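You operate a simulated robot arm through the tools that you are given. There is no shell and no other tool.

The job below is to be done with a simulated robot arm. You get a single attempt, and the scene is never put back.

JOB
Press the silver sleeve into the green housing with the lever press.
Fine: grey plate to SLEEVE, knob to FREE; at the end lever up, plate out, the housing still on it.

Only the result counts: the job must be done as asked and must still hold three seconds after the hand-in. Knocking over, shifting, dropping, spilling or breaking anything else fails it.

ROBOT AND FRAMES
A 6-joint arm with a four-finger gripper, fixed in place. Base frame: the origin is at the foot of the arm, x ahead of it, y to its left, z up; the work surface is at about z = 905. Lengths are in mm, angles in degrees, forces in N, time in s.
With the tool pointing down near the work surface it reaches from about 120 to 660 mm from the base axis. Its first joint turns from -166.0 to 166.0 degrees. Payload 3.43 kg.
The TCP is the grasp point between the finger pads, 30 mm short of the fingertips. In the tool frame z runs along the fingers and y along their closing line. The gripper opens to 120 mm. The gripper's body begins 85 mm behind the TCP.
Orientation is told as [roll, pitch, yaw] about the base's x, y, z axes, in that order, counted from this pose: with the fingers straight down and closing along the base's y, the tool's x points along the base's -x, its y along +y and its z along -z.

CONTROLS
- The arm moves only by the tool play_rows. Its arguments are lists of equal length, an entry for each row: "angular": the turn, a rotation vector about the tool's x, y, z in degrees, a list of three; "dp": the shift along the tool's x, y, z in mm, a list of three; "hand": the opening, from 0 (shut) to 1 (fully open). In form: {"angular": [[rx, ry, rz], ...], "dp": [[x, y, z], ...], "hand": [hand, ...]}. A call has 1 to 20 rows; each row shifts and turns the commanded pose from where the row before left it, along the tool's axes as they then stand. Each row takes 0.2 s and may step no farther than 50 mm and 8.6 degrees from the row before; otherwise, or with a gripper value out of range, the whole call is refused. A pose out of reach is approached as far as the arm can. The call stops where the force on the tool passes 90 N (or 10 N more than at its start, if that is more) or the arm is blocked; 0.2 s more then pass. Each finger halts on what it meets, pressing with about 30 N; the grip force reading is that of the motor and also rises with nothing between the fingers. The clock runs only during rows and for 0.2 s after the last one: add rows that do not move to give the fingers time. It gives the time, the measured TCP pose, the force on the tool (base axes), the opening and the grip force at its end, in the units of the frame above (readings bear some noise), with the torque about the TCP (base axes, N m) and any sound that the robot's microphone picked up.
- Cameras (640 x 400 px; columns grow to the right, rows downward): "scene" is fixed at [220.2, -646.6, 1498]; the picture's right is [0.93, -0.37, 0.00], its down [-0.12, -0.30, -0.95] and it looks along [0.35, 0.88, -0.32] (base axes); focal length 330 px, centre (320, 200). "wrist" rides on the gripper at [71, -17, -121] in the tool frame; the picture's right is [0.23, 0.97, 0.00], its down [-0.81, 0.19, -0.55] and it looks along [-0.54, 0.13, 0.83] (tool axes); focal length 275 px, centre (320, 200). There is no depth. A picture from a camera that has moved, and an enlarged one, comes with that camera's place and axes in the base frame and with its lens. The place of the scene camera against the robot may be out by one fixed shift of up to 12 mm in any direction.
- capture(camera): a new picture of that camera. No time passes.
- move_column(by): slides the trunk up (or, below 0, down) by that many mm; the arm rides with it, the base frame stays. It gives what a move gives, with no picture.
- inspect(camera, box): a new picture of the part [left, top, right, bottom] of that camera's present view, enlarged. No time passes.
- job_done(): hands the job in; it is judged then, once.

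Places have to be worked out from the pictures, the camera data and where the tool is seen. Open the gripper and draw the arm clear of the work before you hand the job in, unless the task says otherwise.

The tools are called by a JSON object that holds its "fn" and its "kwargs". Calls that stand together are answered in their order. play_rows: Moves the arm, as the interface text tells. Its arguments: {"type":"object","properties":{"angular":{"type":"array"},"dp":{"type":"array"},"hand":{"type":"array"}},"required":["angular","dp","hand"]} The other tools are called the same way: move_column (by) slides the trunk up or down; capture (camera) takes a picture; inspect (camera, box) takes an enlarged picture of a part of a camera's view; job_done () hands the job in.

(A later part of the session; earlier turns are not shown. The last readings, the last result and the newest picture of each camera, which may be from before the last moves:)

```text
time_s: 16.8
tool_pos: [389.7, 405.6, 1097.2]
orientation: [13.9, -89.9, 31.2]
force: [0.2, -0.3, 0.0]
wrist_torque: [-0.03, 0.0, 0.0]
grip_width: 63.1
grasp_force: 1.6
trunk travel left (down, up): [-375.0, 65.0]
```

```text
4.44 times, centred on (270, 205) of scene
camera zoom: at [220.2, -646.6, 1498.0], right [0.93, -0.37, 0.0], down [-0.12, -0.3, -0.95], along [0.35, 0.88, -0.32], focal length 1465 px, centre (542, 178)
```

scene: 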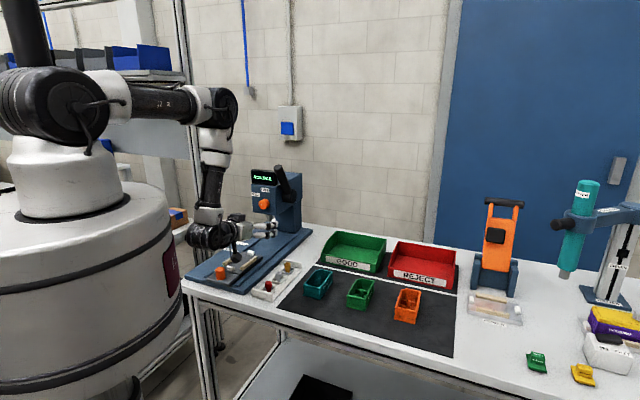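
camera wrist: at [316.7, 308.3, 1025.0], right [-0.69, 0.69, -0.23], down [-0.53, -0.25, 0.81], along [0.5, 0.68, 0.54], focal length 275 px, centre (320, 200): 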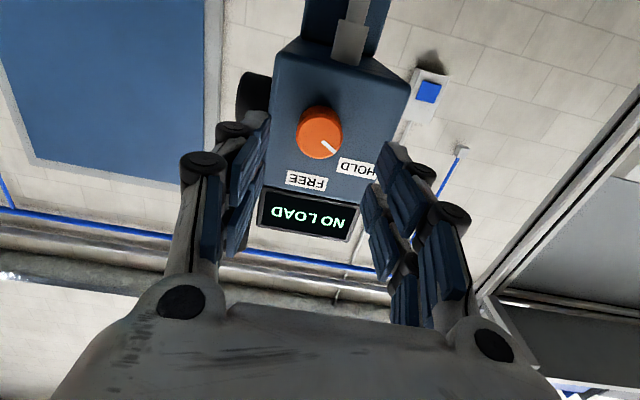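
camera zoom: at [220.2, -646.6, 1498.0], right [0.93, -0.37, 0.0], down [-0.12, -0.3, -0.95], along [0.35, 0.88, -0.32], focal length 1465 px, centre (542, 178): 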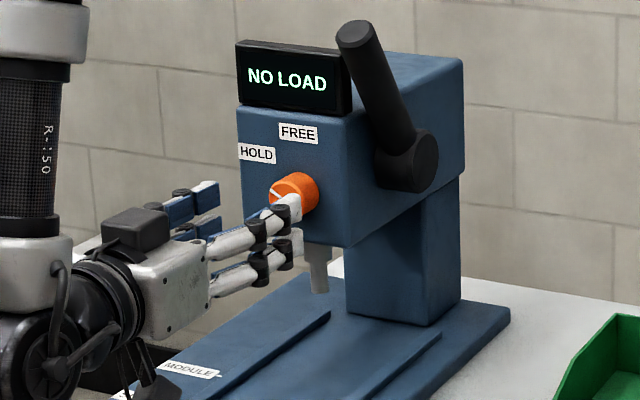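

The fingers straddle the knob line. I zoom in to centre precisely.

{"fn": "inspect", "kwargs": {"camera": "wrist", "box": [260, 90, 380, 190]}}

```text
4.00 times, centred on (320, 140) of wrist
camera zoom: at [316.7, 308.3, 1025.0], right [-0.69, 0.69, -0.23], down [-0.53, -0.25, 0.81], along [0.5, 0.68, 0.54], focal length 1101 px, centre (320, 440)
```

zoom: 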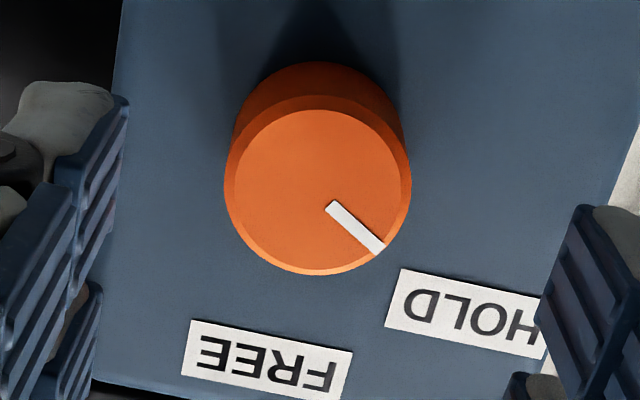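

Knob centre confirmed at n≈10.3, z≈1097, diameter ≈33.6. I advance so the pads surround it and close.

{"fn": "play_rows", "kwargs": {"angular": [[0, 0, 0], [0, 0, 0], [0, 0, 0], [0, 0, 0], [0, 0, 0], [0, 0, 0], [0, 0, 0], [0, 0, 0]], "dp": [[0, -0.5, 20], [0, -0.4, 20], [0, 0, 18], [0, 0, 0], [0, 0, 0], [0, 0, 0], [0, 0, 0], [0, 0, 0]], "hand": [0.5, 0.5, 0.5, 0.5, 0.2, 0.2, 0.2, 0.2]}}

{"fn": "capture", "kwargs": {"camera": "wrist"}}

```text
time_s: 18.6
tool_pos: [431.8, 444.5, 1096.8]
orientation: [-0.7, -89.9, 45.7]
force: [1.4, 1.4, 0.2]
wrist_torque: [-0.19, 0.29, -0.01]
grip_width: 31.5
grasp_force: 44.9
trunk travel left (down, up): [-375.0, 65.0]
```

```text
taken
camera wrist: at [358.2, 348.7, 1024.8], right [-0.69, 0.69, -0.23], down [-0.53, -0.25, 0.81], along [0.5, 0.68, 0.54], focal length 275 px, centre (320, 200)
```

wrist: 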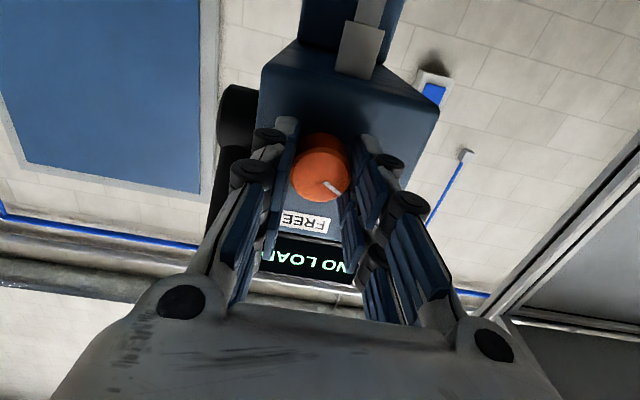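

The knob is held (31.5 mm wide). I rotate clockwise as seen by the operator (positive about tool z), 30° first.

{"fn": "play_rows", "kwargs": {"angular": [[0, 0, 7.5], [0, 0, 7.5], [0, 0, 7.5], [0, 0, 7.5], [0, 0, 0]], "dp": [[0, 0, 0], [0, 0, 0], [0, 0, 0], [0, 0, 0], [0, 0, 0]], "hand": [0.2, 0.2, 0.2, 0.2, 0.2]}}

{"fn": "capture", "kwargs": {"camera": "wrist"}}

{"fn": "inspect", "kwargs": {"camera": "scene", "box": [240, 170, 310, 230]}}

```text
time_s: 19.8
tool_pos: [431.6, 445.2, 1096.1]
orientation: [90.0, -59.9, -45.1]
force: [2.0, -0.4, 5.4]
wrist_torque: [-0.05, 0.09, 0.11]
grip_width: 31.3
grasp_force: 44.6
trunk travel left (down, up): [-375.0, 65.0]
```

```text
taken
camera wrist: at [331.6, 375.6, 1025.4], right [-0.68, 0.68, 0.29], down [-0.22, -0.56, 0.8], along [0.7, 0.48, 0.53], focal length 275 px, centre (320, 200)
```

wrist: 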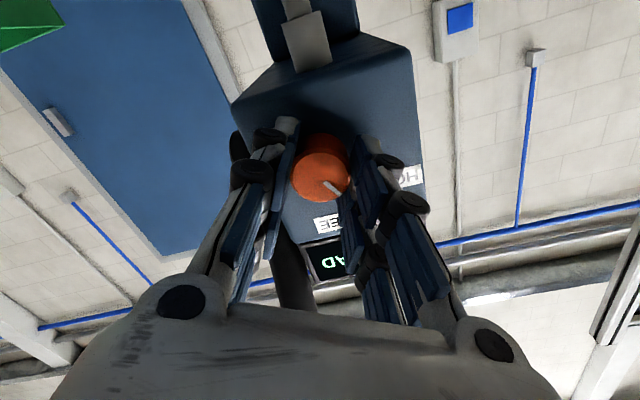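

```text
6.67 times, centred on (275, 200) of scene
camera zoom: at [220.2, -646.6, 1498.0], right [0.93, -0.37, 0.0], down [-0.12, -0.3, -0.95], along [0.35, 0.88, -0.32], focal length 2197 px, centre (620, 200)
```

zoom: 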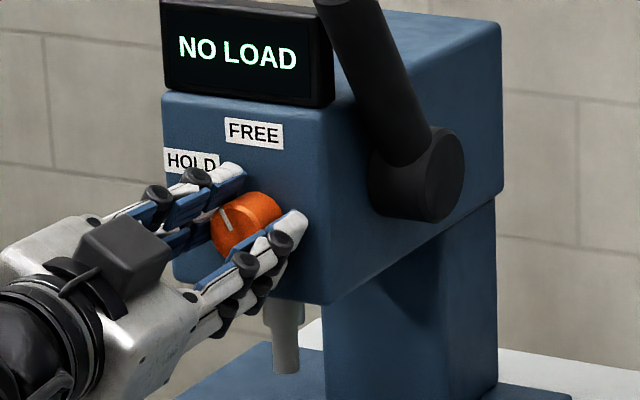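

The knob follows the gripper. Recomputed on the face plane, FREE lies straight up (90°) and the start was about 148°, so about 28° more.

{"fn": "play_rows", "kwargs": {"angular": [[0, 0, 7], [0, 0, 7], [0, 0, 7], [0, 0, 7], [0, 0, 0]], "dp": [[0, 0, 0], [0, 0, 0], [0, 0, 0], [0, 0, 0], [0, 0, 0]], "hand": [0.2, 0.2, 0.2, 0.2, 0.2]}}

{"fn": "inspect", "kwargs": {"camera": "wrist", "box": [250, 100, 410, 300]}}

{"fn": "inspect", "kwargs": {"camera": "scene", "box": [250, 180, 290, 220]}}

```text
time_s: 21.0
tool_pos: [431.7, 444.7, 1097.3]
orientation: [90.0, -31.9, -45.1]
force: [4.5, -0.3, 8.4]
wrist_torque: [0.11, -0.12, -0.19]
grip_width: 31.3
grasp_force: 45.2
trunk travel left (down, up): [-375.0, 65.0]
```

```text
2.00 times, centred on (330, 200) of wrist
camera zoom: at [310.1, 397.2, 1043.4], right [-0.5, 0.5, 0.7], down [0.02, -0.81, 0.59], along [0.87, 0.31, 0.39], focal length 551 px, centre (300, 200)
```

zoom: 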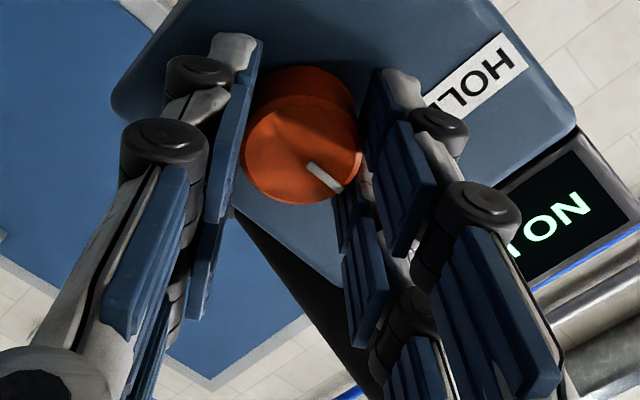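

```text
10.00 times, centred on (270, 200) of scene
camera zoom: at [220.2, -646.6, 1498.0], right [0.93, -0.37, 0.0], down [-0.12, -0.3, -0.95], along [0.35, 0.88, -0.32], focal length 3296 px, centre (820, 200)
```

zoom: 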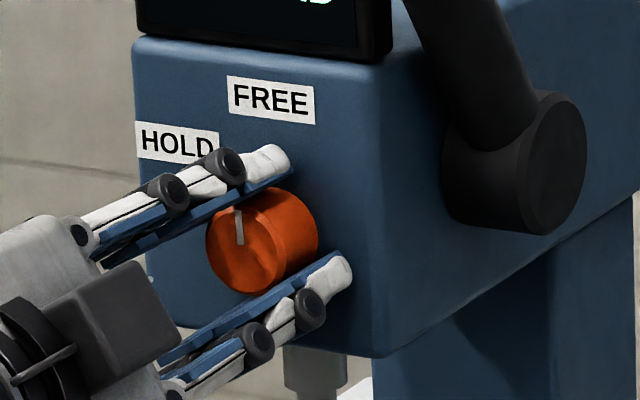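

The pointer is nearly upright, perhaps 3–6° short of FREE; I add 4.5°, then release and back off to check.

{"fn": "play_rows", "kwargs": {"angular": [[0, 0, 4.5], [0, 0, 0], [0, 0, 0], [0, 0, 0], [0, 0, 0], [0, 0, 0]], "dp": [[0, 0, 0], [0, 0, 0], [0, 0, 0], [0, 0, 0], [0, 0, -30], [0, 0, -30]], "hand": [0.2, 0.2, 0.5, 0.5, 0.5, 0.5]}}

{"fn": "inspect", "kwargs": {"camera": "wrist", "box": [220, 60, 420, 220]}}

{"fn": "inspect", "kwargs": {"camera": "scene", "box": [250, 170, 300, 220]}}

```text
time_s: 22.4
tool_pos: [388.6, 401.9, 1096.7]
orientation: [89.9, -27.5, -45.0]
force: [0.6, -0.3, 0.3]
wrist_torque: [0.02, 0.0, -0.01]
grip_width: 59.8
grasp_force: 0.1
trunk travel left (down, up): [-375.0, 65.0]
```

```text
2.50 times, centred on (320, 140) of wrist
camera zoom: at [264.7, 356.7, 1047.7], right [-0.46, 0.46, 0.76], down [0.06, -0.84, 0.55], along [0.89, 0.29, 0.36], focal length 688 px, centre (320, 350)
```

zoom: 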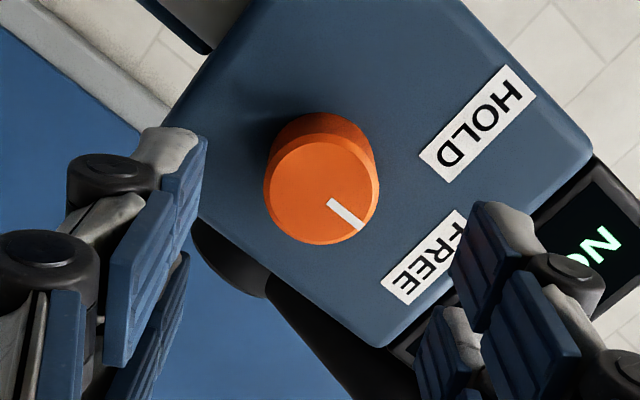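

```text
8.00 times, centred on (275, 195) of scene
camera zoom: at [220.2, -646.6, 1498.0], right [0.93, -0.37, 0.0], down [-0.12, -0.3, -0.95], along [0.35, 0.88, -0.32], focal length 2637 px, centre (680, 240)
```

zoom: 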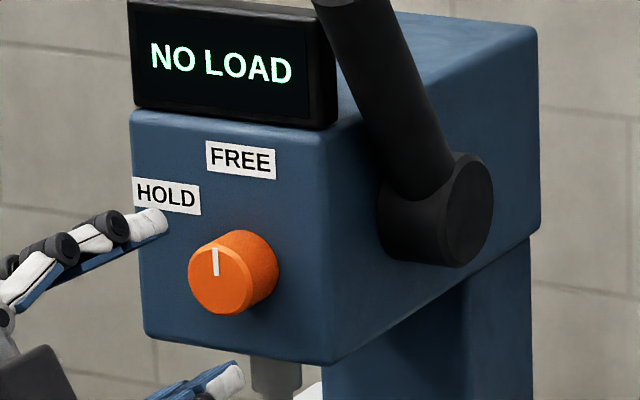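

The pointer reads about 91°, i.e. on FREE. I unwind the tool to upright again.

{"fn": "play_rows", "kwargs": {"angular": [[0, 0, -7.8], [0, 0, -7.8], [0, 0, -7.8], [0, 0, -7.8], [0, 0, -7.8], [0, 0, -7.8], [0, 0, -7.8], [0, 0, -7.9], [0, 7.5, 0], [0, 7.5, 0], [0, 7.5, 0], [0, 7.5, 0], [0, 7.5, 0], [0, 7.5, 0], [0, 7.5, 0], [0, 7.5, 0], [0, 7.5, 0], [0, 7.5, 0], [0, 7.5, 0], [0, 7.5, 0]], "dp": [[0, 0, -5], [0, 0, -5], [0, 0, 0], [0, 0, 0], [0, 0, 0], [0, 0, 0], [0, 0, 0], [0, 0, 0], [0, 0, 0], [0, 0, 0], [0, 0, 0], [0, 0, 0], [0, 0, 0], [0, 0, 0], [0, 0, 0], [0, 0, 0], [0, 0, 0], [0, 0, 0], [0, 0, 0], [0, 0, 0]], "hand": [0.5, 0.5, 0.5, 0.5, 0.5, 0.5, 0.5, 0.5, 0.6, 0.7, 0.8, 0.8, 0.8, 0.8, 0.8, 0.8, 0.8, 0.8, 0.8, 0.8]}}

```text
time_s: 26.6
tool_pos: [378.9, 398.9, 1094.4]
orientation: [1.0, -3.7, 45.2]
force: [1.0, 0.2, 0.7]
wrist_torque: [-0.01, -0.02, 0.04]
grip_width: 96.0
grasp_force: 0.0
out of reach, approached as far as the arm can: row 18
trunk travel left (down, up): [-375.0, 65.0]
```

The arm reports one row it could not fully follow; I issue a still row to see where it settles.

{"fn": "play_rows", "kwargs": {"angular": [[0, 0, 0], [0, 0, 0]], "dp": [[0, 0, 0], [0, 0, 0]], "hand": [0.8, 0.8]}}

{"fn": "capture", "kwargs": {"camera": "wrist"}}

{"fn": "capture", "kwargs": {"camera": "scene"}}

```text
time_s: 27.2
tool_pos: [379.4, 399.1, 1094.7]
orientation: [1.1, -3.8, 45.2]
force: [0.7, -0.7, -0.2]
wrist_torque: [-0.03, -0.03, -0.01]
grip_width: 95.8
grasp_force: 0.0
trunk travel left (down, up): [-375.0, 65.0]
```

```text
taken
camera wrist: at [336.8, 330.1, 1209.3], right [-0.85, 0.52, 0.0], down [0.41, 0.68, 0.61], along [0.32, 0.52, -0.79], focal length 275 px, centre (320, 200)
```

wrist: 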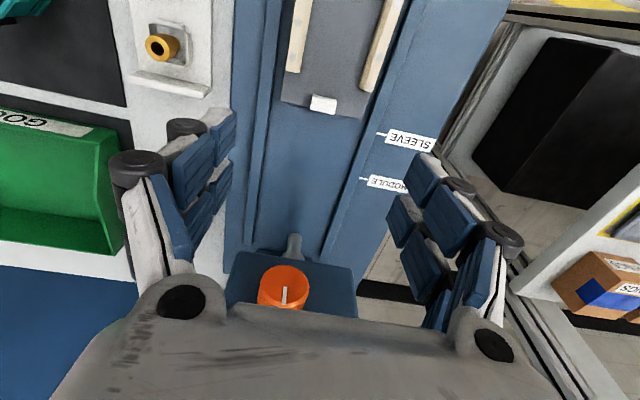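

```text
taken
```

scene: 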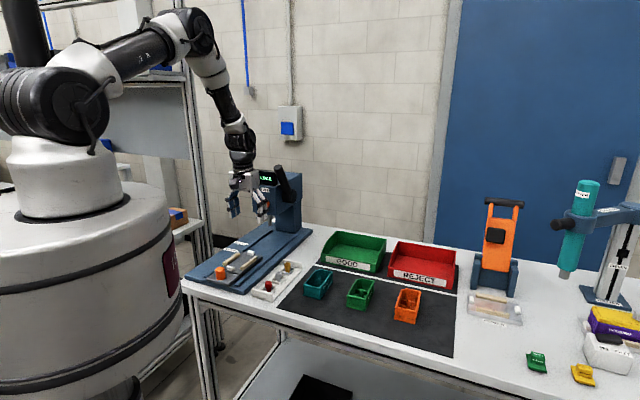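

Small tilt error remains (3.8°); I correct it and move over the green housing with an 80 mm opening.

{"fn": "play_rows", "kwargs": {"angular": [[1.1, 3.8, 0], [0, 0, 0], [0, 0, 0], [0, 0, 0], [0, 0, 0], [0, 0, 0], [0, 0, 0], [0, 0, 0], [0, 0, 0], [0, 0, 0]], "dp": [[20, 0, 0], [3.3, -45.8, 3.9], [3.3, -45.8, 3.9], [3.3, -45.8, 3.9], [3.3, -45.8, 3.9], [3.3, -45.8, 3.9], [3.3, -45.8, 3.9], [3.3, -45.8, 3.9], [3.3, -45.8, 3.9], [3.3, -45.8, 3.9]], "hand": [0.8, 0.8, 0.75, 0.7, 0.7, 0.7, 0.7, 0.7, 0.7, 0.7]}}

{"fn": "capture", "kwargs": {"camera": "wrist"}}

```text
time_s: 29.4
tool_pos: [640.4, 71.3, 1062.1]
orientation: [0.0, 0.0, 45.3]
force: [0.5, -0.6, 0.2]
wrist_torque: [0.06, 0.03, -0.02]
grip_width: 84.2
grasp_force: 0.1
trunk travel left (down, up): [-375.0, 65.0]
```

```text
taken
camera wrist: at [601.9, 9.7, 1181.6], right [-0.85, 0.52, 0.0], down [0.43, 0.71, 0.55], along [0.29, 0.47, -0.83], focal length 275 px, centre (320, 200)
```

wrist: 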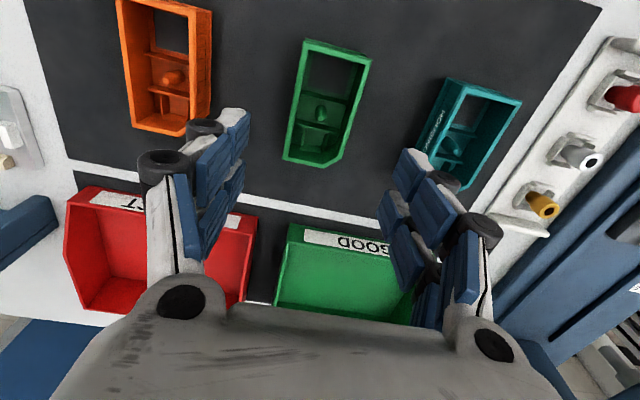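

I correct the small offset and descend to z≈1000, then re-check the centring.

{"fn": "play_rows", "kwargs": {"angular": [[0, 0, 0.3], [0, 0, 0], [0, 0, 0]], "dp": [[2.5, 3.7, 20], [0, 0, 21], [0, 0, 21]], "hand": [0.7, 0.7, 0.7]}}

{"fn": "capture", "kwargs": {"camera": "wrist"}}

{"fn": "inspect", "kwargs": {"camera": "wrist", "box": [230, 0, 410, 200]}}

{"fn": "inspect", "kwargs": {"camera": "scene", "box": [320, 210, 400, 320]}}

```text
time_s: 30.2
tool_pos: [633.4, 73.1, 998.9]
orientation: [0.0, -0.1, 44.9]
force: [0.8, 0.6, -0.6]
wrist_torque: [0.02, 0.02, 0.03]
grip_width: 83.8
grasp_force: 0.0
trunk travel left (down, up): [-375.0, 65.0]
```

```text
taken
camera wrist: at [595.4, 12.3, 1119.0], right [-0.85, 0.53, 0.0], down [0.44, 0.71, 0.55], along [0.29, 0.47, -0.83], focal length 275 px, centre (320, 200)
```

wrist: 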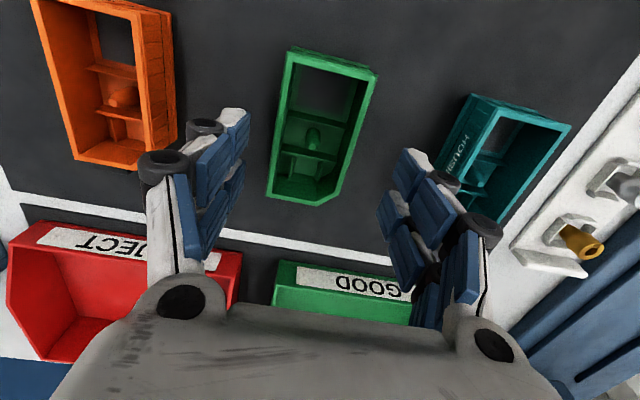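

```text
2.00 times, centred on (320, 100) of wrist
camera zoom: at [595.4, 12.3, 1119.0], right [-0.85, 0.53, 0.0], down [0.44, 0.71, 0.55], along [0.29, 0.47, -0.83], focal length 551 px, centre (320, 400)
```

zoom: 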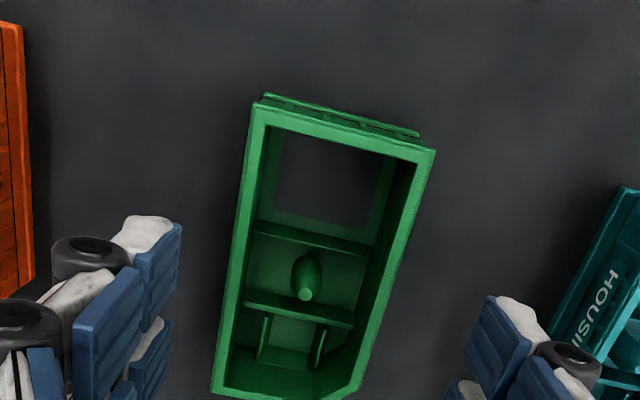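

```text
3.64 times, centred on (360, 265) of scene
camera zoom: at [220.2, -646.6, 1498.0], right [0.93, -0.37, 0.0], down [-0.12, -0.3, -0.95], along [0.35, 0.88, -0.32], focal length 1198 px, centre (174, -36)
```

zoom: 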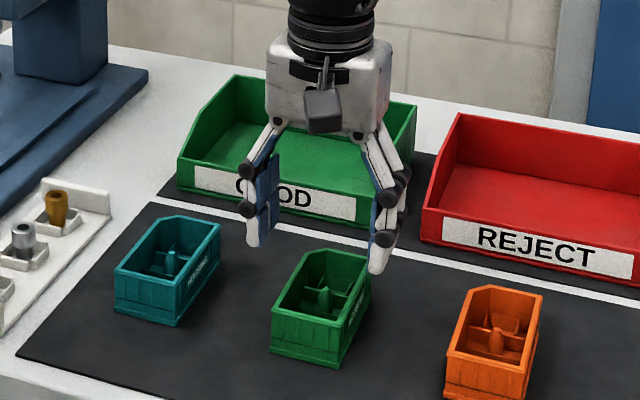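

Corners check: housing centre n≈−399.3, a≈501; I correct 3 mm sideways, descend to TCP z≈955 (tips 18 mm above mat) and close on the long sides.

{"fn": "play_rows", "kwargs": {"angular": [[0, 0, 0], [0, 0, 0], [0, 0, 0], [0, 0, 0], [0, 0, 0], [0, 0, 0], [0, 0, 0], [0, 0, 0]], "dp": [[-1.4, -3.1, 14], [0, 0, 15], [0, 0, 15], [0, 0, 0], [0, 0, 0], [0, 0, 0], [0, 0, 0], [0, 0, 0]], "hand": [0.7, 0.7, 0.7, 0.7, 0.35, 0.35, 0.35, 0.35]}}

{"fn": "capture", "kwargs": {"camera": "wrist"}}

{"fn": "inspect", "kwargs": {"camera": "scene", "box": [320, 210, 400, 320]}}

```text
time_s: 32.0
tool_pos: [637.5, 72.9, 954.0]
orientation: [-0.1, 0.0, 45.1]
force: [1.3, -1.3, 0.6]
wrist_torque: [-0.03, -0.1, -0.04]
grip_width: 53.6
grasp_force: 30.3
trunk travel left (down, up): [-375.0, 65.0]
```

```text
taken
camera wrist: at [598.6, 11.7, 1073.8], right [-0.85, 0.53, 0.0], down [0.44, 0.71, 0.55], along [0.29, 0.47, -0.83], focal length 275 px, centre (320, 200)
```

wrist: 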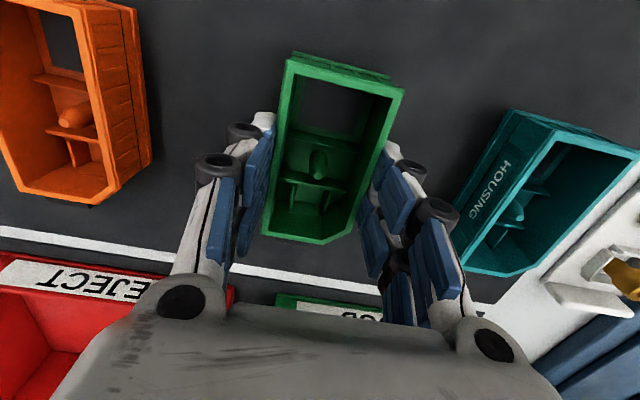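

```text
3.64 times, centred on (360, 265) of scene
camera zoom: at [220.2, -646.6, 1498.0], right [0.93, -0.37, 0.0], down [-0.12, -0.3, -0.95], along [0.35, 0.88, -0.32], focal length 1198 px, centre (174, -36)
```

zoom: 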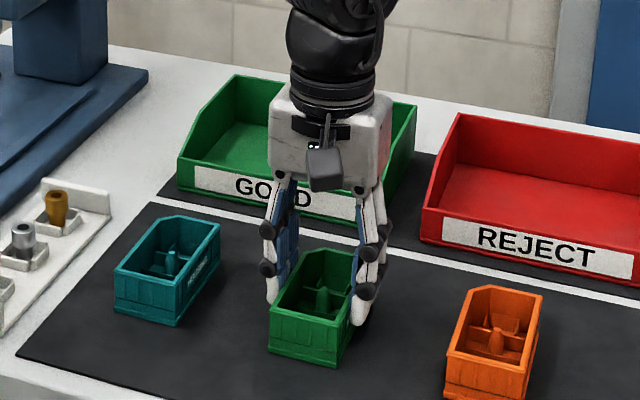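

The housing is gripped (53.6 mm). I lift it and carry it over the tray to above the nest.

{"fn": "play_rows", "kwargs": {"angular": [[0, 0, 0], [0, 0, 0], [0, 0, 0], [0, 0, 0], [0, 0, 0], [0, 0, 0], [0, 0, 0], [0, 0, 0], [0, 0, 0], [0, 0, 0], [0, 0, 0], [0, 0, 0], [0, 0, 0], [0, 0, 0], [0, 0, 0], [0, 0, 0], [0, 0, 0]], "dp": [[0, 0, -10], [0, 0, -20], [0, 0, -25], [0, 0, -25], [0, 0, -25], [-0.2, 20, 0], [-0.2, 40, 0], [-0.2, 40, 0], [-0.2, 40, 0], [-0.2, 40, 0], [-0.2, 40, 0], [-0.2, 40, 0], [-0.2, 40, 0], [-0.2, 40, 0], [-0.2, 40, 0], [-0.2, 40, 0], [0, 0, 0]], "hand": [0.35, 0.35, 0.35, 0.35, 0.35, 0.35, 0.35, 0.35, 0.35, 0.35, 0.35, 0.35, 0.35, 0.35, 0.35, 0.35, 0.35]}}

{"fn": "capture", "kwargs": {"camera": "wrist"}}

{"fn": "inspect", "kwargs": {"camera": "scene", "box": [190, 190, 330, 300]}}

```text
time_s: 35.6
tool_pos: [340.7, 371.7, 1058.8]
orientation: [0.0, 0.1, 44.9]
force: [-0.1, -0.1, -0.3]
wrist_torque: [0.02, 0.06, 0.01]
grip_width: 42.1
grasp_force: 0.2
trunk travel left (down, up): [-375.0, 65.0]
```

```text
taken
camera wrist: at [302.7, 310.7, 1177.8], right [-0.85, 0.53, 0.0], down [0.44, 0.71, 0.55], along [0.29, 0.47, -0.83], focal length 275 px, centre (320, 200)
```

wrist: 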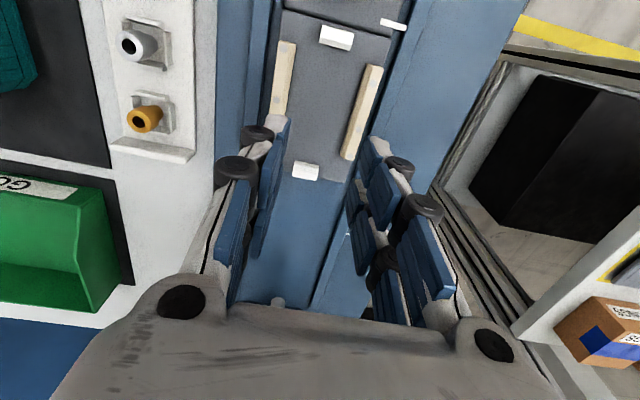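

```text
3.64 times, centred on (260, 245) of scene
camera zoom: at [220.2, -646.6, 1498.0], right [0.93, -0.37, 0.0], down [-0.12, -0.3, -0.95], along [0.35, 0.88, -0.32], focal length 1198 px, centre (538, 36)
```

zoom: 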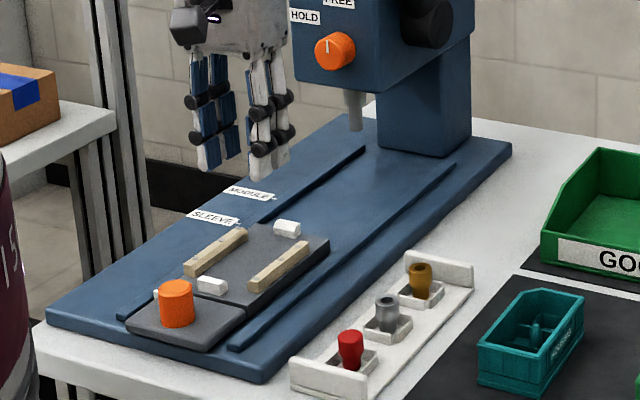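

The gripper is empty — the housing slipped out. I look for where it is.

{"fn": "capture", "kwargs": {"camera": "scene"}}

{"fn": "inspect", "kwargs": {"camera": "scene", "box": [280, 230, 460, 350]}}

```text
taken
```

scene: 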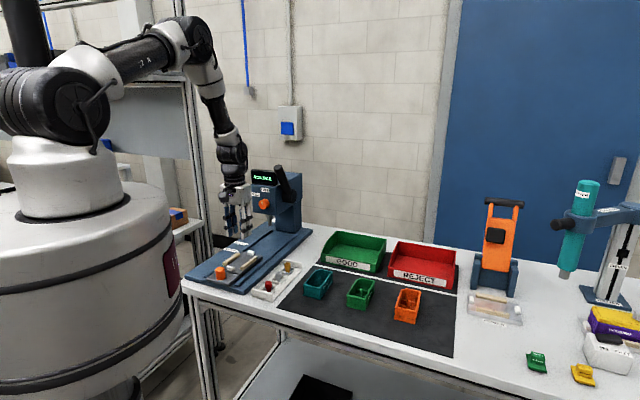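

```text
3.33 times, centred on (370, 290) of scene
camera zoom: at [220.2, -646.6, 1498.0], right [0.93, -0.37, 0.0], down [-0.12, -0.3, -0.95], along [0.35, 0.88, -0.32], focal length 1099 px, centre (153, -100)
```

zoom: 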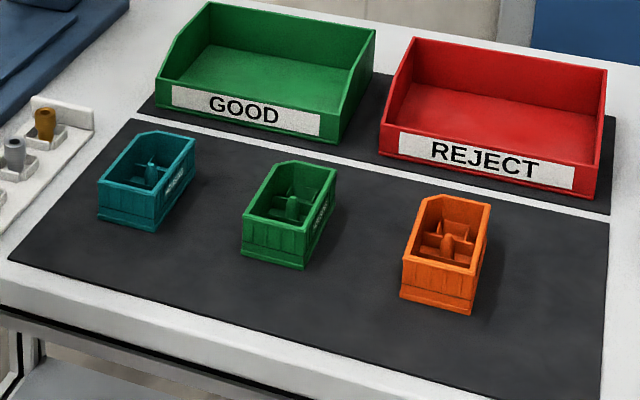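

The green housing still stands exactly where it was — the fingers slid off its rim without lifting it. I go back and will grip it deeper and with full closing force, lifting gently.

{"fn": "play_rows", "kwargs": {"angular": [[0, 0, 0], [0, 0, 0], [0, 0, 0], [0, 0, 0], [0, 0, 0], [0, 0, 0], [0, 0, 0], [0, 0, 0], [0, 0, 0], [0, 0, 0], [0, 0, 0], [0, 0, 0]], "dp": [[0.2, -42.1, 0], [0.2, -42.1, 0], [0.2, -42.1, 0], [0.3, -42.1, 0], [0.2, -42.1, 0], [0.3, -42.1, 0], [0.2, -42.1, 0], [0.3, -42.1, 0], [0.2, -42.1, 0], [0.2, -42.1, 0], [0, 0, 30], [0, 0, 30]], "hand": [0.5, 0.6, 0.7, 0.7, 0.7, 0.7, 0.7, 0.7, 0.7, 0.7, 0.7, 0.7]}}

{"fn": "inspect", "kwargs": {"camera": "wrist", "box": [230, 0, 410, 200]}}

```text
time_s: 38.2
tool_pos: [637.2, 71.4, 998.0]
orientation: [-0.2, 0.0, 45.0]
force: [0.0, -0.9, 0.6]
wrist_torque: [0.02, 0.07, -0.01]
grip_width: 84.0
grasp_force: 0.0
trunk travel left (down, up): [-375.0, 65.0]
```

```text
2.00 times, centred on (320, 100) of wrist
camera zoom: at [599.0, 10.1, 1117.7], right [-0.85, 0.53, 0.0], down [0.44, 0.71, 0.55], along [0.29, 0.47, -0.83], focal length 551 px, centre (320, 400)
```

zoom: 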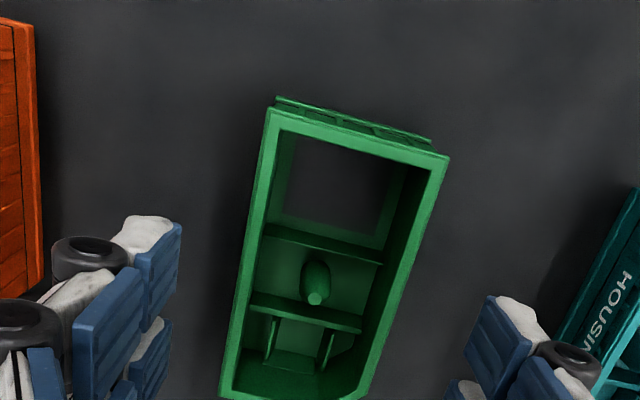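

The housing has not moved. I descend deeper (TCP z≈948) and close fully, then lift only 10 mm and check the width.

{"fn": "play_rows", "kwargs": {"angular": [[0, 0, 0], [0, 0, 0], [0, 0, 0], [0, 0, 0], [0, 0, 0], [0, 0, 0], [0, 0, 0], [0, 0, 0], [0, 0, 0]], "dp": [[0, 0.6, 16], [0, 0, 17], [0, 0, 17], [0, 0, 0], [0, 0, 0], [0, 0, 0], [0, 0, 0], [0, 0, 0], [0, 0, 0]], "hand": [0.7, 0.7, 0.7, 0.7, 0, 0, 0, 0, 0]}}

{"fn": "inspect", "kwargs": {"camera": "wrist", "box": [220, 20, 440, 260]}}

{"fn": "inspect", "kwargs": {"camera": "scene", "box": [330, 250, 390, 310]}}

```text
time_s: 40.2
tool_pos: [635.8, 72.8, 948.5]
orientation: [-0.2, 0.1, 45.1]
force: [1.6, -0.3, 2.0]
wrist_torque: [-0.04, -0.12, 0.0]
grip_width: 53.6
grasp_force: 30.1
trunk travel left (down, up): [-375.0, 65.0]
```

```text
1.67 times, centred on (330, 140) of wrist
camera zoom: at [597.5, 11.1, 1069.1], right [-0.85, 0.53, 0.0], down [0.44, 0.71, 0.55], along [0.29, 0.47, -0.83], focal length 459 px, centre (303, 300)
```

zoom: 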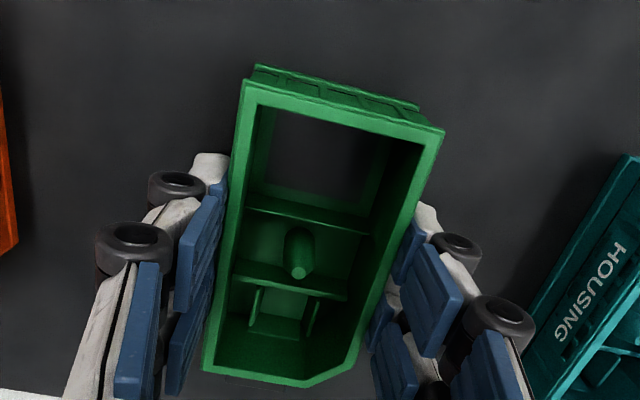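

```text
6.67 times, centred on (360, 280) of scene
camera zoom: at [220.2, -646.6, 1498.0], right [0.93, -0.37, 0.0], down [-0.12, -0.3, -0.95], along [0.35, 0.88, -0.32], focal length 2197 px, centre (53, -333)
```

zoom: 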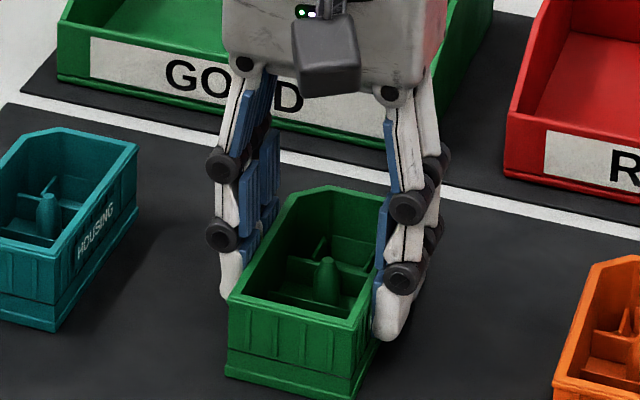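

Firmly on both walls at 53.6 mm. I lift slowly by 12 mm and check.

{"fn": "play_rows", "kwargs": {"angular": [[0, 0, 0], [0, 0, 0], [0, 0, 0], [0, 0, 0]], "dp": [[0, 0, -3], [0, 0, -4], [0, 0, -5], [0, 0, 0]], "hand": [0, 0, 0, 0]}}

{"fn": "inspect", "kwargs": {"camera": "scene", "box": [330, 250, 390, 310]}}

```text
time_s: 41.2
tool_pos: [637.3, 72.8, 961.6]
orientation: [-0.1, 0.0, 45.0]
force: [-0.1, -0.6, -1.6]
wrist_torque: [-0.01, -0.02, -0.03]
grip_width: 53.4
grasp_force: 30.4
trunk travel left (down, up): [-375.0, 65.0]
```

```text
6.67 times, centred on (360, 280) of scene
camera zoom: at [220.2, -646.6, 1498.0], right [0.93, -0.37, 0.0], down [-0.12, -0.3, -0.95], along [0.35, 0.88, -0.32], focal length 2197 px, centre (53, -333)
```

zoom: 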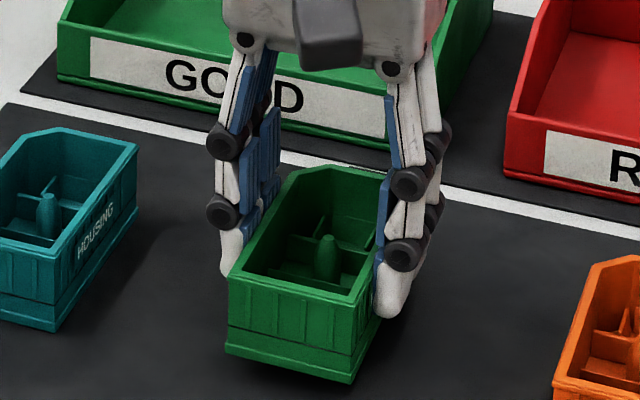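

It lifts now. I hold still a moment to see if it creeps in the grip.

{"fn": "play_rows", "kwargs": {"angular": [[0, 0, 0], [0, 0, 0], [0, 0, 0], [0, 0, 0], [0, 0, 0]], "dp": [[0, 0, 0], [0, 0, 0], [0, 0, 0], [0, 0, 0], [0, 0, 0]], "hand": [0, 0, 0, 0, 0]}}

{"fn": "inspect", "kwargs": {"camera": "scene", "box": [330, 250, 390, 310]}}

{"fn": "inspect", "kwargs": {"camera": "wrist", "box": [220, 20, 440, 260]}}

```text
time_s: 42.4
tool_pos: [637.3, 72.8, 959.9]
orientation: [0.0, 0.0, 45.1]
force: [-1.0, -0.9, -1.9]
wrist_torque: [0.04, 0.0, 0.01]
grip_width: 53.4
grasp_force: 29.7
trunk travel left (down, up): [-375.0, 65.0]
```

```text
6.67 times, centred on (360, 280) of scene
camera zoom: at [220.2, -646.6, 1498.0], right [0.93, -0.37, 0.0], down [-0.12, -0.3, -0.95], along [0.35, 0.88, -0.32], focal length 2197 px, centre (53, -333)
```

zoom: 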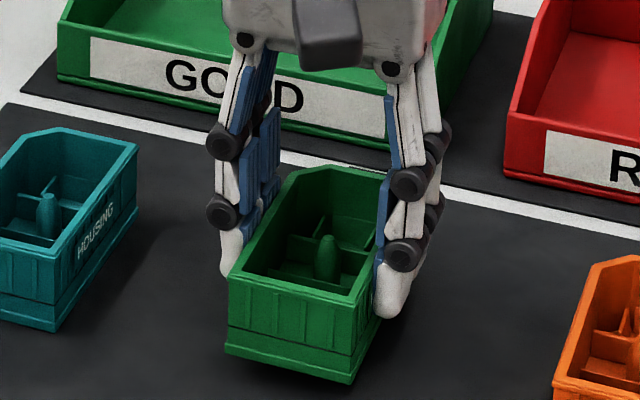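

```text
1.67 times, centred on (330, 140) of wrist
camera zoom: at [597.6, 11.5, 1080.2], right [-0.85, 0.53, 0.0], down [0.44, 0.71, 0.55], along [0.29, 0.47, -0.83], focal length 459 px, centre (303, 300)
```

zoom: 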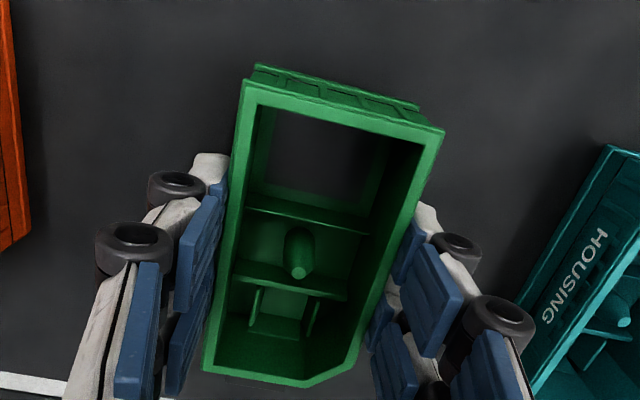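

No slip at all relative to the gripper. I lift smoothly to z≈1060 and check again.

{"fn": "play_rows", "kwargs": {"angular": [[0, 0, 0], [0, 0, 0], [0, 0, 0], [0, 0, 0], [0, 0, 0], [0, 0, 0], [0, 0, 0], [0, 0, 0], [0, 0, 0]], "dp": [[0, 0, -4], [0, 0, -10], [0, 0, -16], [0, 0, -20], [0, 0, -20], [0, 0, -16], [0, 0, -10], [0, 0, -4], [0, 0, 0]], "hand": [0, 0, 0, 0, 0, 0, 0, 0, 0]}}

{"fn": "inspect", "kwargs": {"camera": "wrist", "box": [220, 20, 440, 260]}}

```text
time_s: 44.4
tool_pos: [636.5, 74.4, 1060.3]
orientation: [-0.1, 0.0, 44.9]
force: [0.2, -0.1, -2.0]
wrist_torque: [0.01, 0.0, 0.02]
grip_width: 53.6
grasp_force: 29.7
trunk travel left (down, up): [-375.0, 65.0]
```

```text
1.67 times, centred on (330, 140) of wrist
camera zoom: at [597.2, 11.7, 1180.6], right [-0.85, 0.53, 0.0], down [0.44, 0.71, 0.55], along [0.29, 0.47, -0.83], focal length 459 px, centre (303, 300)
```

zoom: 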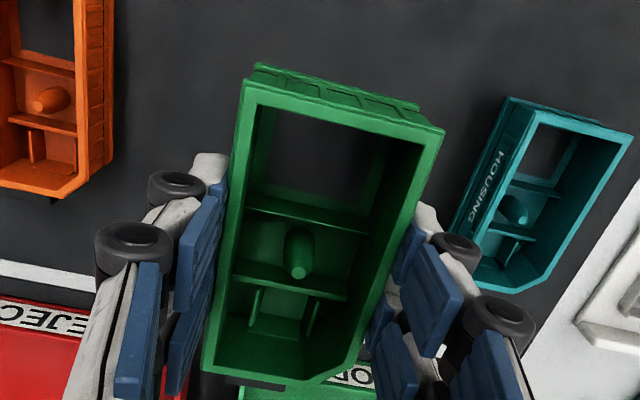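

Held securely. I carry it across to above the nest with smooth steps.

{"fn": "play_rows", "kwargs": {"angular": [[0, 0, 0], [0, 0, 0], [0, 0, 0], [0, 0, 0], [0, 0, 0], [0, 0, 0], [0, 0, 0], [0, 0, 0], [0, 0, 0], [0, 0, 0], [0, 0, 0], [0, 0, 0], [0, 0, 0], [0, 0, 0], [0, 0, 0], [0, 0, 0], [0, 0, 0], [0, 0, 0]], "dp": [[0, 8, 0], [0, 18, 0], [0, 28, 0], [-0.1, 30, 0], [-0.1, 30, 0], [-0.1, 30, 0], [-0.1, 30, 0], [-0.1, 30, 0], [-0.1, 30, 0], [-0.1, 30, 0], [-0.1, 30, 0], [-0.1, 30, 0], [-0.2, 30, 0], [-0.2, 28, 0], [-0.2, 20, 0], [-0.1, 12, 0], [0, 4.3, 0], [0, 0, 0]], "hand": [0, 0, 0, 0, 0, 0, 0, 0, 0, 0, 0, 0, 0, 0, 0, 0, 0, 0]}}

{"fn": "capture", "kwargs": {"camera": "wrist"}}

{"fn": "inspect", "kwargs": {"camera": "scene", "box": [190, 190, 330, 300]}}

```text
time_s: 48.2
tool_pos: [342.5, 371.3, 1058.5]
orientation: [0.0, 0.0, 45.0]
force: [-0.3, 0.3, -1.2]
wrist_torque: [0.01, 0.01, -0.05]
grip_width: 53.4
grasp_force: 29.9
trunk travel left (down, up): [-375.0, 65.0]
```

```text
taken
camera wrist: at [303.5, 308.7, 1179.3], right [-0.85, 0.53, 0.0], down [0.44, 0.71, 0.55], along [0.29, 0.47, -0.83], focal length 275 px, centre (320, 200)
```

wrist: 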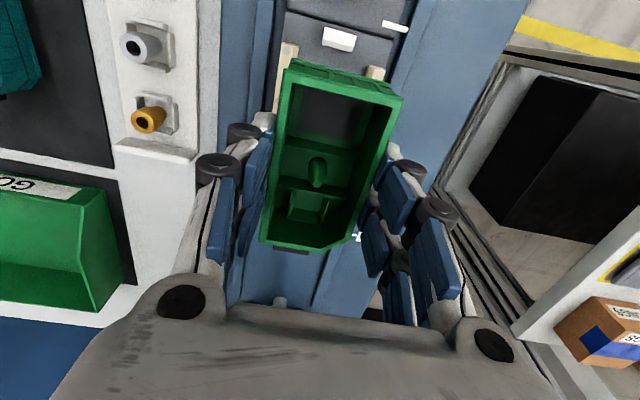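

```text
3.64 times, centred on (260, 245) of scene
camera zoom: at [220.2, -646.6, 1498.0], right [0.93, -0.37, 0.0], down [-0.12, -0.3, -0.95], along [0.35, 0.88, -0.32], focal length 1198 px, centre (538, 36)
```

zoom: 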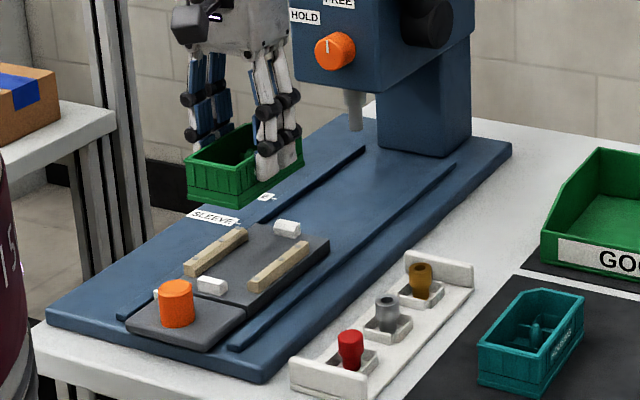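

The housing hangs right above the nest. I zoom to see the dark tab at its far end and how it fits with the far stop.

{"fn": "inspect", "kwargs": {"camera": "wrist", "box": [240, 180, 360, 270]}}

{"fn": "inspect", "kwargs": {"camera": "scene", "box": [228, 222, 262, 250]}}

{"fn": "inspect", "kwargs": {"camera": "scene", "box": [590, 315, 640, 355]}}

```text
4.44 times, centred on (300, 225) of wrist
camera zoom: at [303.5, 308.7, 1179.3], right [-0.85, 0.53, 0.0], down [0.44, 0.71, 0.55], along [0.29, 0.47, -0.83], focal length 1224 px, centre (409, 89)
```

zoom: 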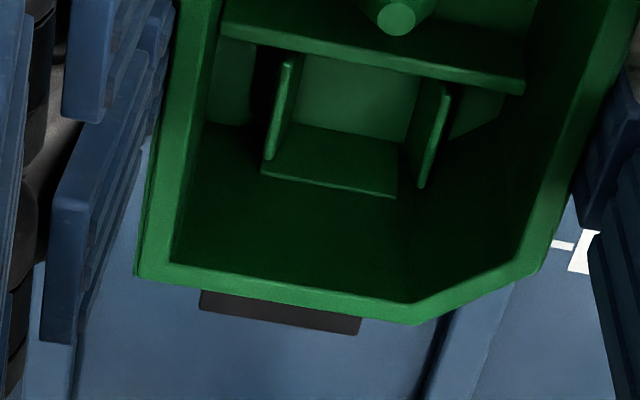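

```text
14.29 times, centred on (245, 236) of scene
camera zoom: at [220.2, -646.6, 1498.0], right [0.93, -0.37, 0.0], down [-0.12, -0.3, -0.95], along [0.35, 0.88, -0.32], focal length 4709 px, centre (1391, -314)
```

zoom: 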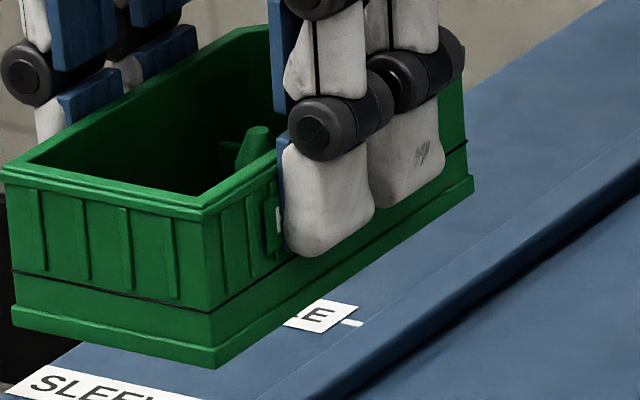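

```text
10.00 times, centred on (615, 335) of scene
camera zoom: at [220.2, -646.6, 1498.0], right [0.93, -0.37, 0.0], down [-0.12, -0.3, -0.95], along [0.35, 0.88, -0.32], focal length 3296 px, centre (-2630, -1150)
```

zoom: 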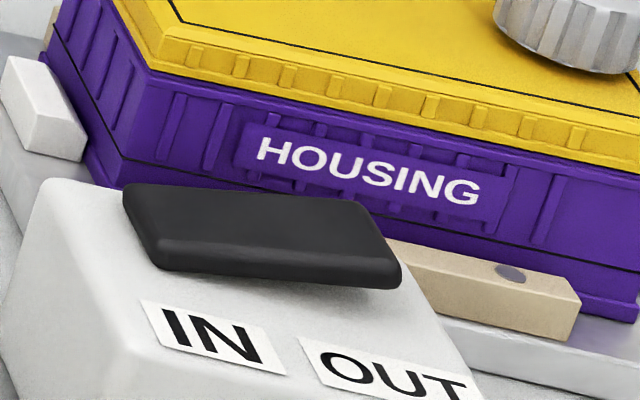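

The tab sits flush below the far wall; nest and housing line up. I lower to just above the rails and check the gaps.

{"fn": "play_rows", "kwargs": {"angular": [[0, 0, 0], [0, 0, 0], [0, 0, 0], [0, 0, 0], [0, 0, 0], [0, 0, 0]], "dp": [[0.6, 0.4, 8], [0, 0, 18], [0, 0, 18], [0, 0, 15], [0, 0, 7], [0, 0, 0]], "hand": [0, 0, 0, 0, 0, 0]}}

{"fn": "capture", "kwargs": {"camera": "wrist"}}

{"fn": "inspect", "kwargs": {"camera": "wrist", "box": [240, 0, 420, 110]}}

{"fn": "inspect", "kwargs": {"camera": "scene", "box": [205, 225, 285, 290]}}

```text
time_s: 49.6
tool_pos: [342.2, 369.6, 992.5]
orientation: [-0.1, 0.0, 45.0]
force: [0.0, 0.5, -1.2]
wrist_torque: [-0.01, 0.0, -0.03]
grip_width: 53.5
grasp_force: 30.4
trunk travel left (down, up): [-375.0, 65.0]
```

```text
taken
camera wrist: at [303.6, 308.5, 1112.9], right [-0.85, 0.53, 0.0], down [0.44, 0.71, 0.55], along [0.29, 0.47, -0.83], focal length 275 px, centre (320, 200)
```

wrist: 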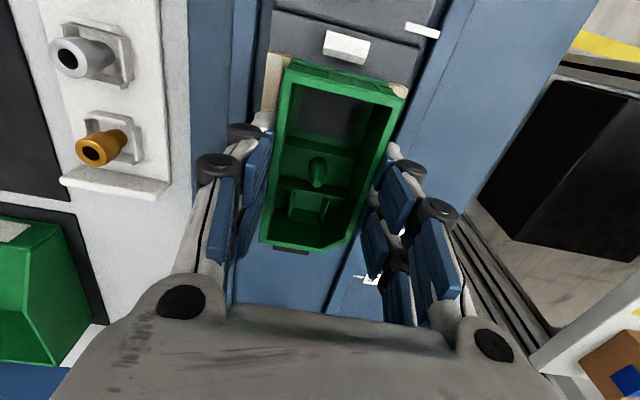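

```text
3.56 times, centred on (330, 55) of wrist
camera zoom: at [303.6, 308.5, 1112.9], right [-0.85, 0.53, 0.0], down [0.44, 0.71, 0.55], along [0.29, 0.47, -0.83], focal length 979 px, centre (284, 716)
```

zoom: 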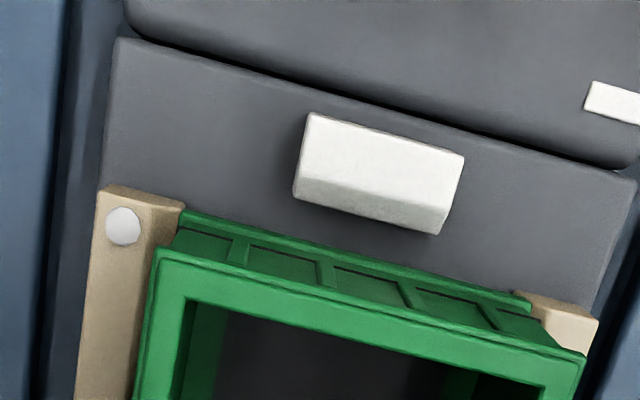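

```text
6.15 times, centred on (245, 258) of scene
camera zoom: at [220.2, -646.6, 1498.0], right [0.93, -0.37, 0.0], down [-0.12, -0.3, -0.95], along [0.35, 0.88, -0.32], focal length 2028 px, centre (782, -154)
```

zoom: 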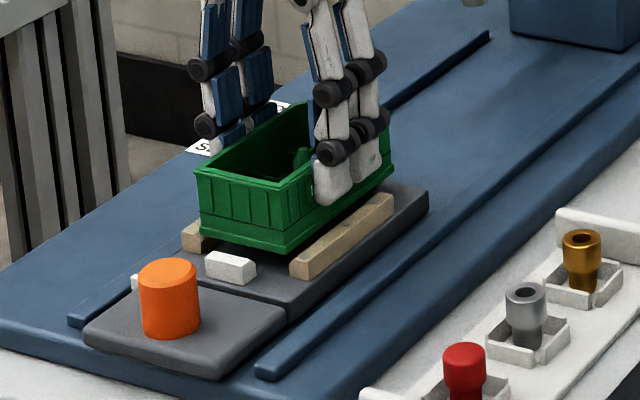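

Housing is centred lengthwise (454–553 in nest 451–555); I shift 0.9 mm sideways and lower gently into the nest.

{"fn": "play_rows", "kwargs": {"angular": [[0, 0, 0], [0, 0, 0], [0, 0, 0], [0, 0, 0], [0, 0, 0]], "dp": [[0, 0.9, 2], [0, 0, 5], [0, 0, 5], [0, 0, 3], [0, 0, 0]], "hand": [0, 0, 0, 0, 0]}}

{"fn": "inspect", "kwargs": {"camera": "wrist", "box": [240, 0, 420, 110]}}

{"fn": "inspect", "kwargs": {"camera": "scene", "box": [205, 225, 285, 290]}}

```text
time_s: 50.8
tool_pos: [340.5, 369.6, 979.7]
orientation: [-0.1, -0.2, 44.9]
force: [-1.8, -1.6, 20.1]
wrist_torque: [-0.35, 0.32, 0.01]
grip_width: 53.6
grasp_force: 30.3
trunk travel left (down, up): [-375.0, 65.0]
```

```text
3.56 times, centred on (330, 55) of wrist
camera zoom: at [301.7, 308.5, 1099.8], right [-0.85, 0.53, 0.0], down [0.44, 0.71, 0.56], along [0.29, 0.47, -0.83], focal length 979 px, centre (284, 716)
```

zoom: 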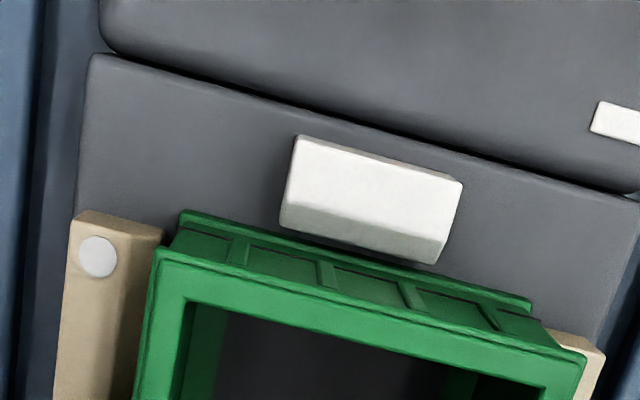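

```text
6.15 times, centred on (245, 258) of scene
camera zoom: at [220.2, -646.6, 1498.0], right [0.93, -0.37, 0.0], down [-0.12, -0.3, -0.95], along [0.35, 0.88, -0.32], focal length 2028 px, centre (782, -154)
```

zoom: 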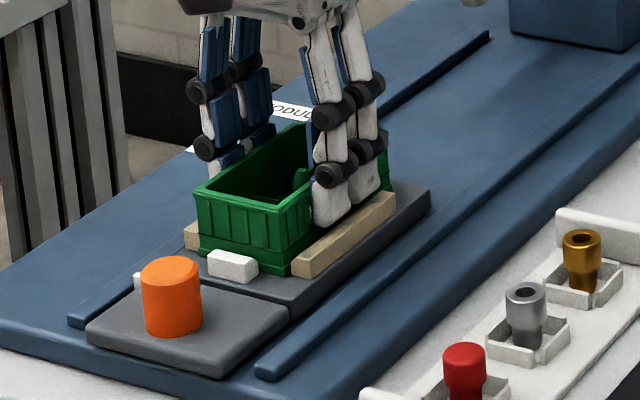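

Contact at 20 N with torque pointing to the near end, so the flange sits on the near stop's chamfer. I raise 3 mm, shift 1.5 mm inward and lower again.

{"fn": "play_rows", "kwargs": {"angular": [[0, 0, 0], [0, 0, 0], [0, 0, 0], [0, 0, 0], [0, 0, 0], [0, 0, 0]], "dp": [[0, 0, -4], [-1.5, 0, 0], [0, 0, 2], [0, 0, 2], [0, 0, 1], [0, 0, 0]], "hand": [0, 0, 0, 0, 0, 0]}}

{"fn": "inspect", "kwargs": {"camera": "wrist", "box": [240, 0, 420, 110]}}

```text
time_s: 52.2
tool_pos: [341.1, 371.8, 980.2]
orientation: [0.0, -0.3, 45.1]
force: [3.0, -3.2, 23.2]
wrist_torque: [-0.06, -0.12, 0.01]
grip_width: 53.8
grasp_force: 30.7
trunk travel left (down, up): [-375.0, 65.0]
```

```text
3.56 times, centred on (330, 55) of wrist
camera zoom: at [303.1, 309.2, 1099.4], right [-0.85, 0.53, 0.0], down [0.44, 0.71, 0.56], along [0.29, 0.47, -0.83], focal length 979 px, centre (284, 716)
```

zoom: 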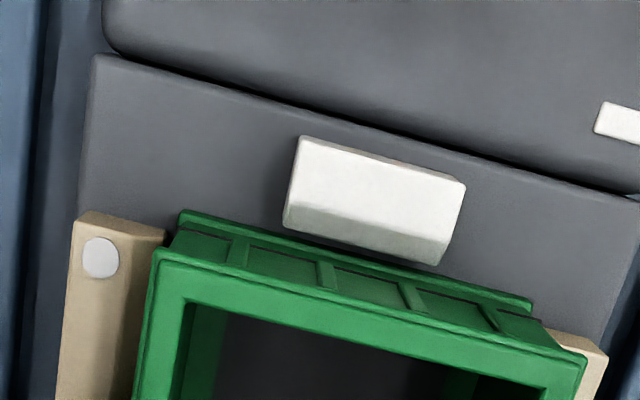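

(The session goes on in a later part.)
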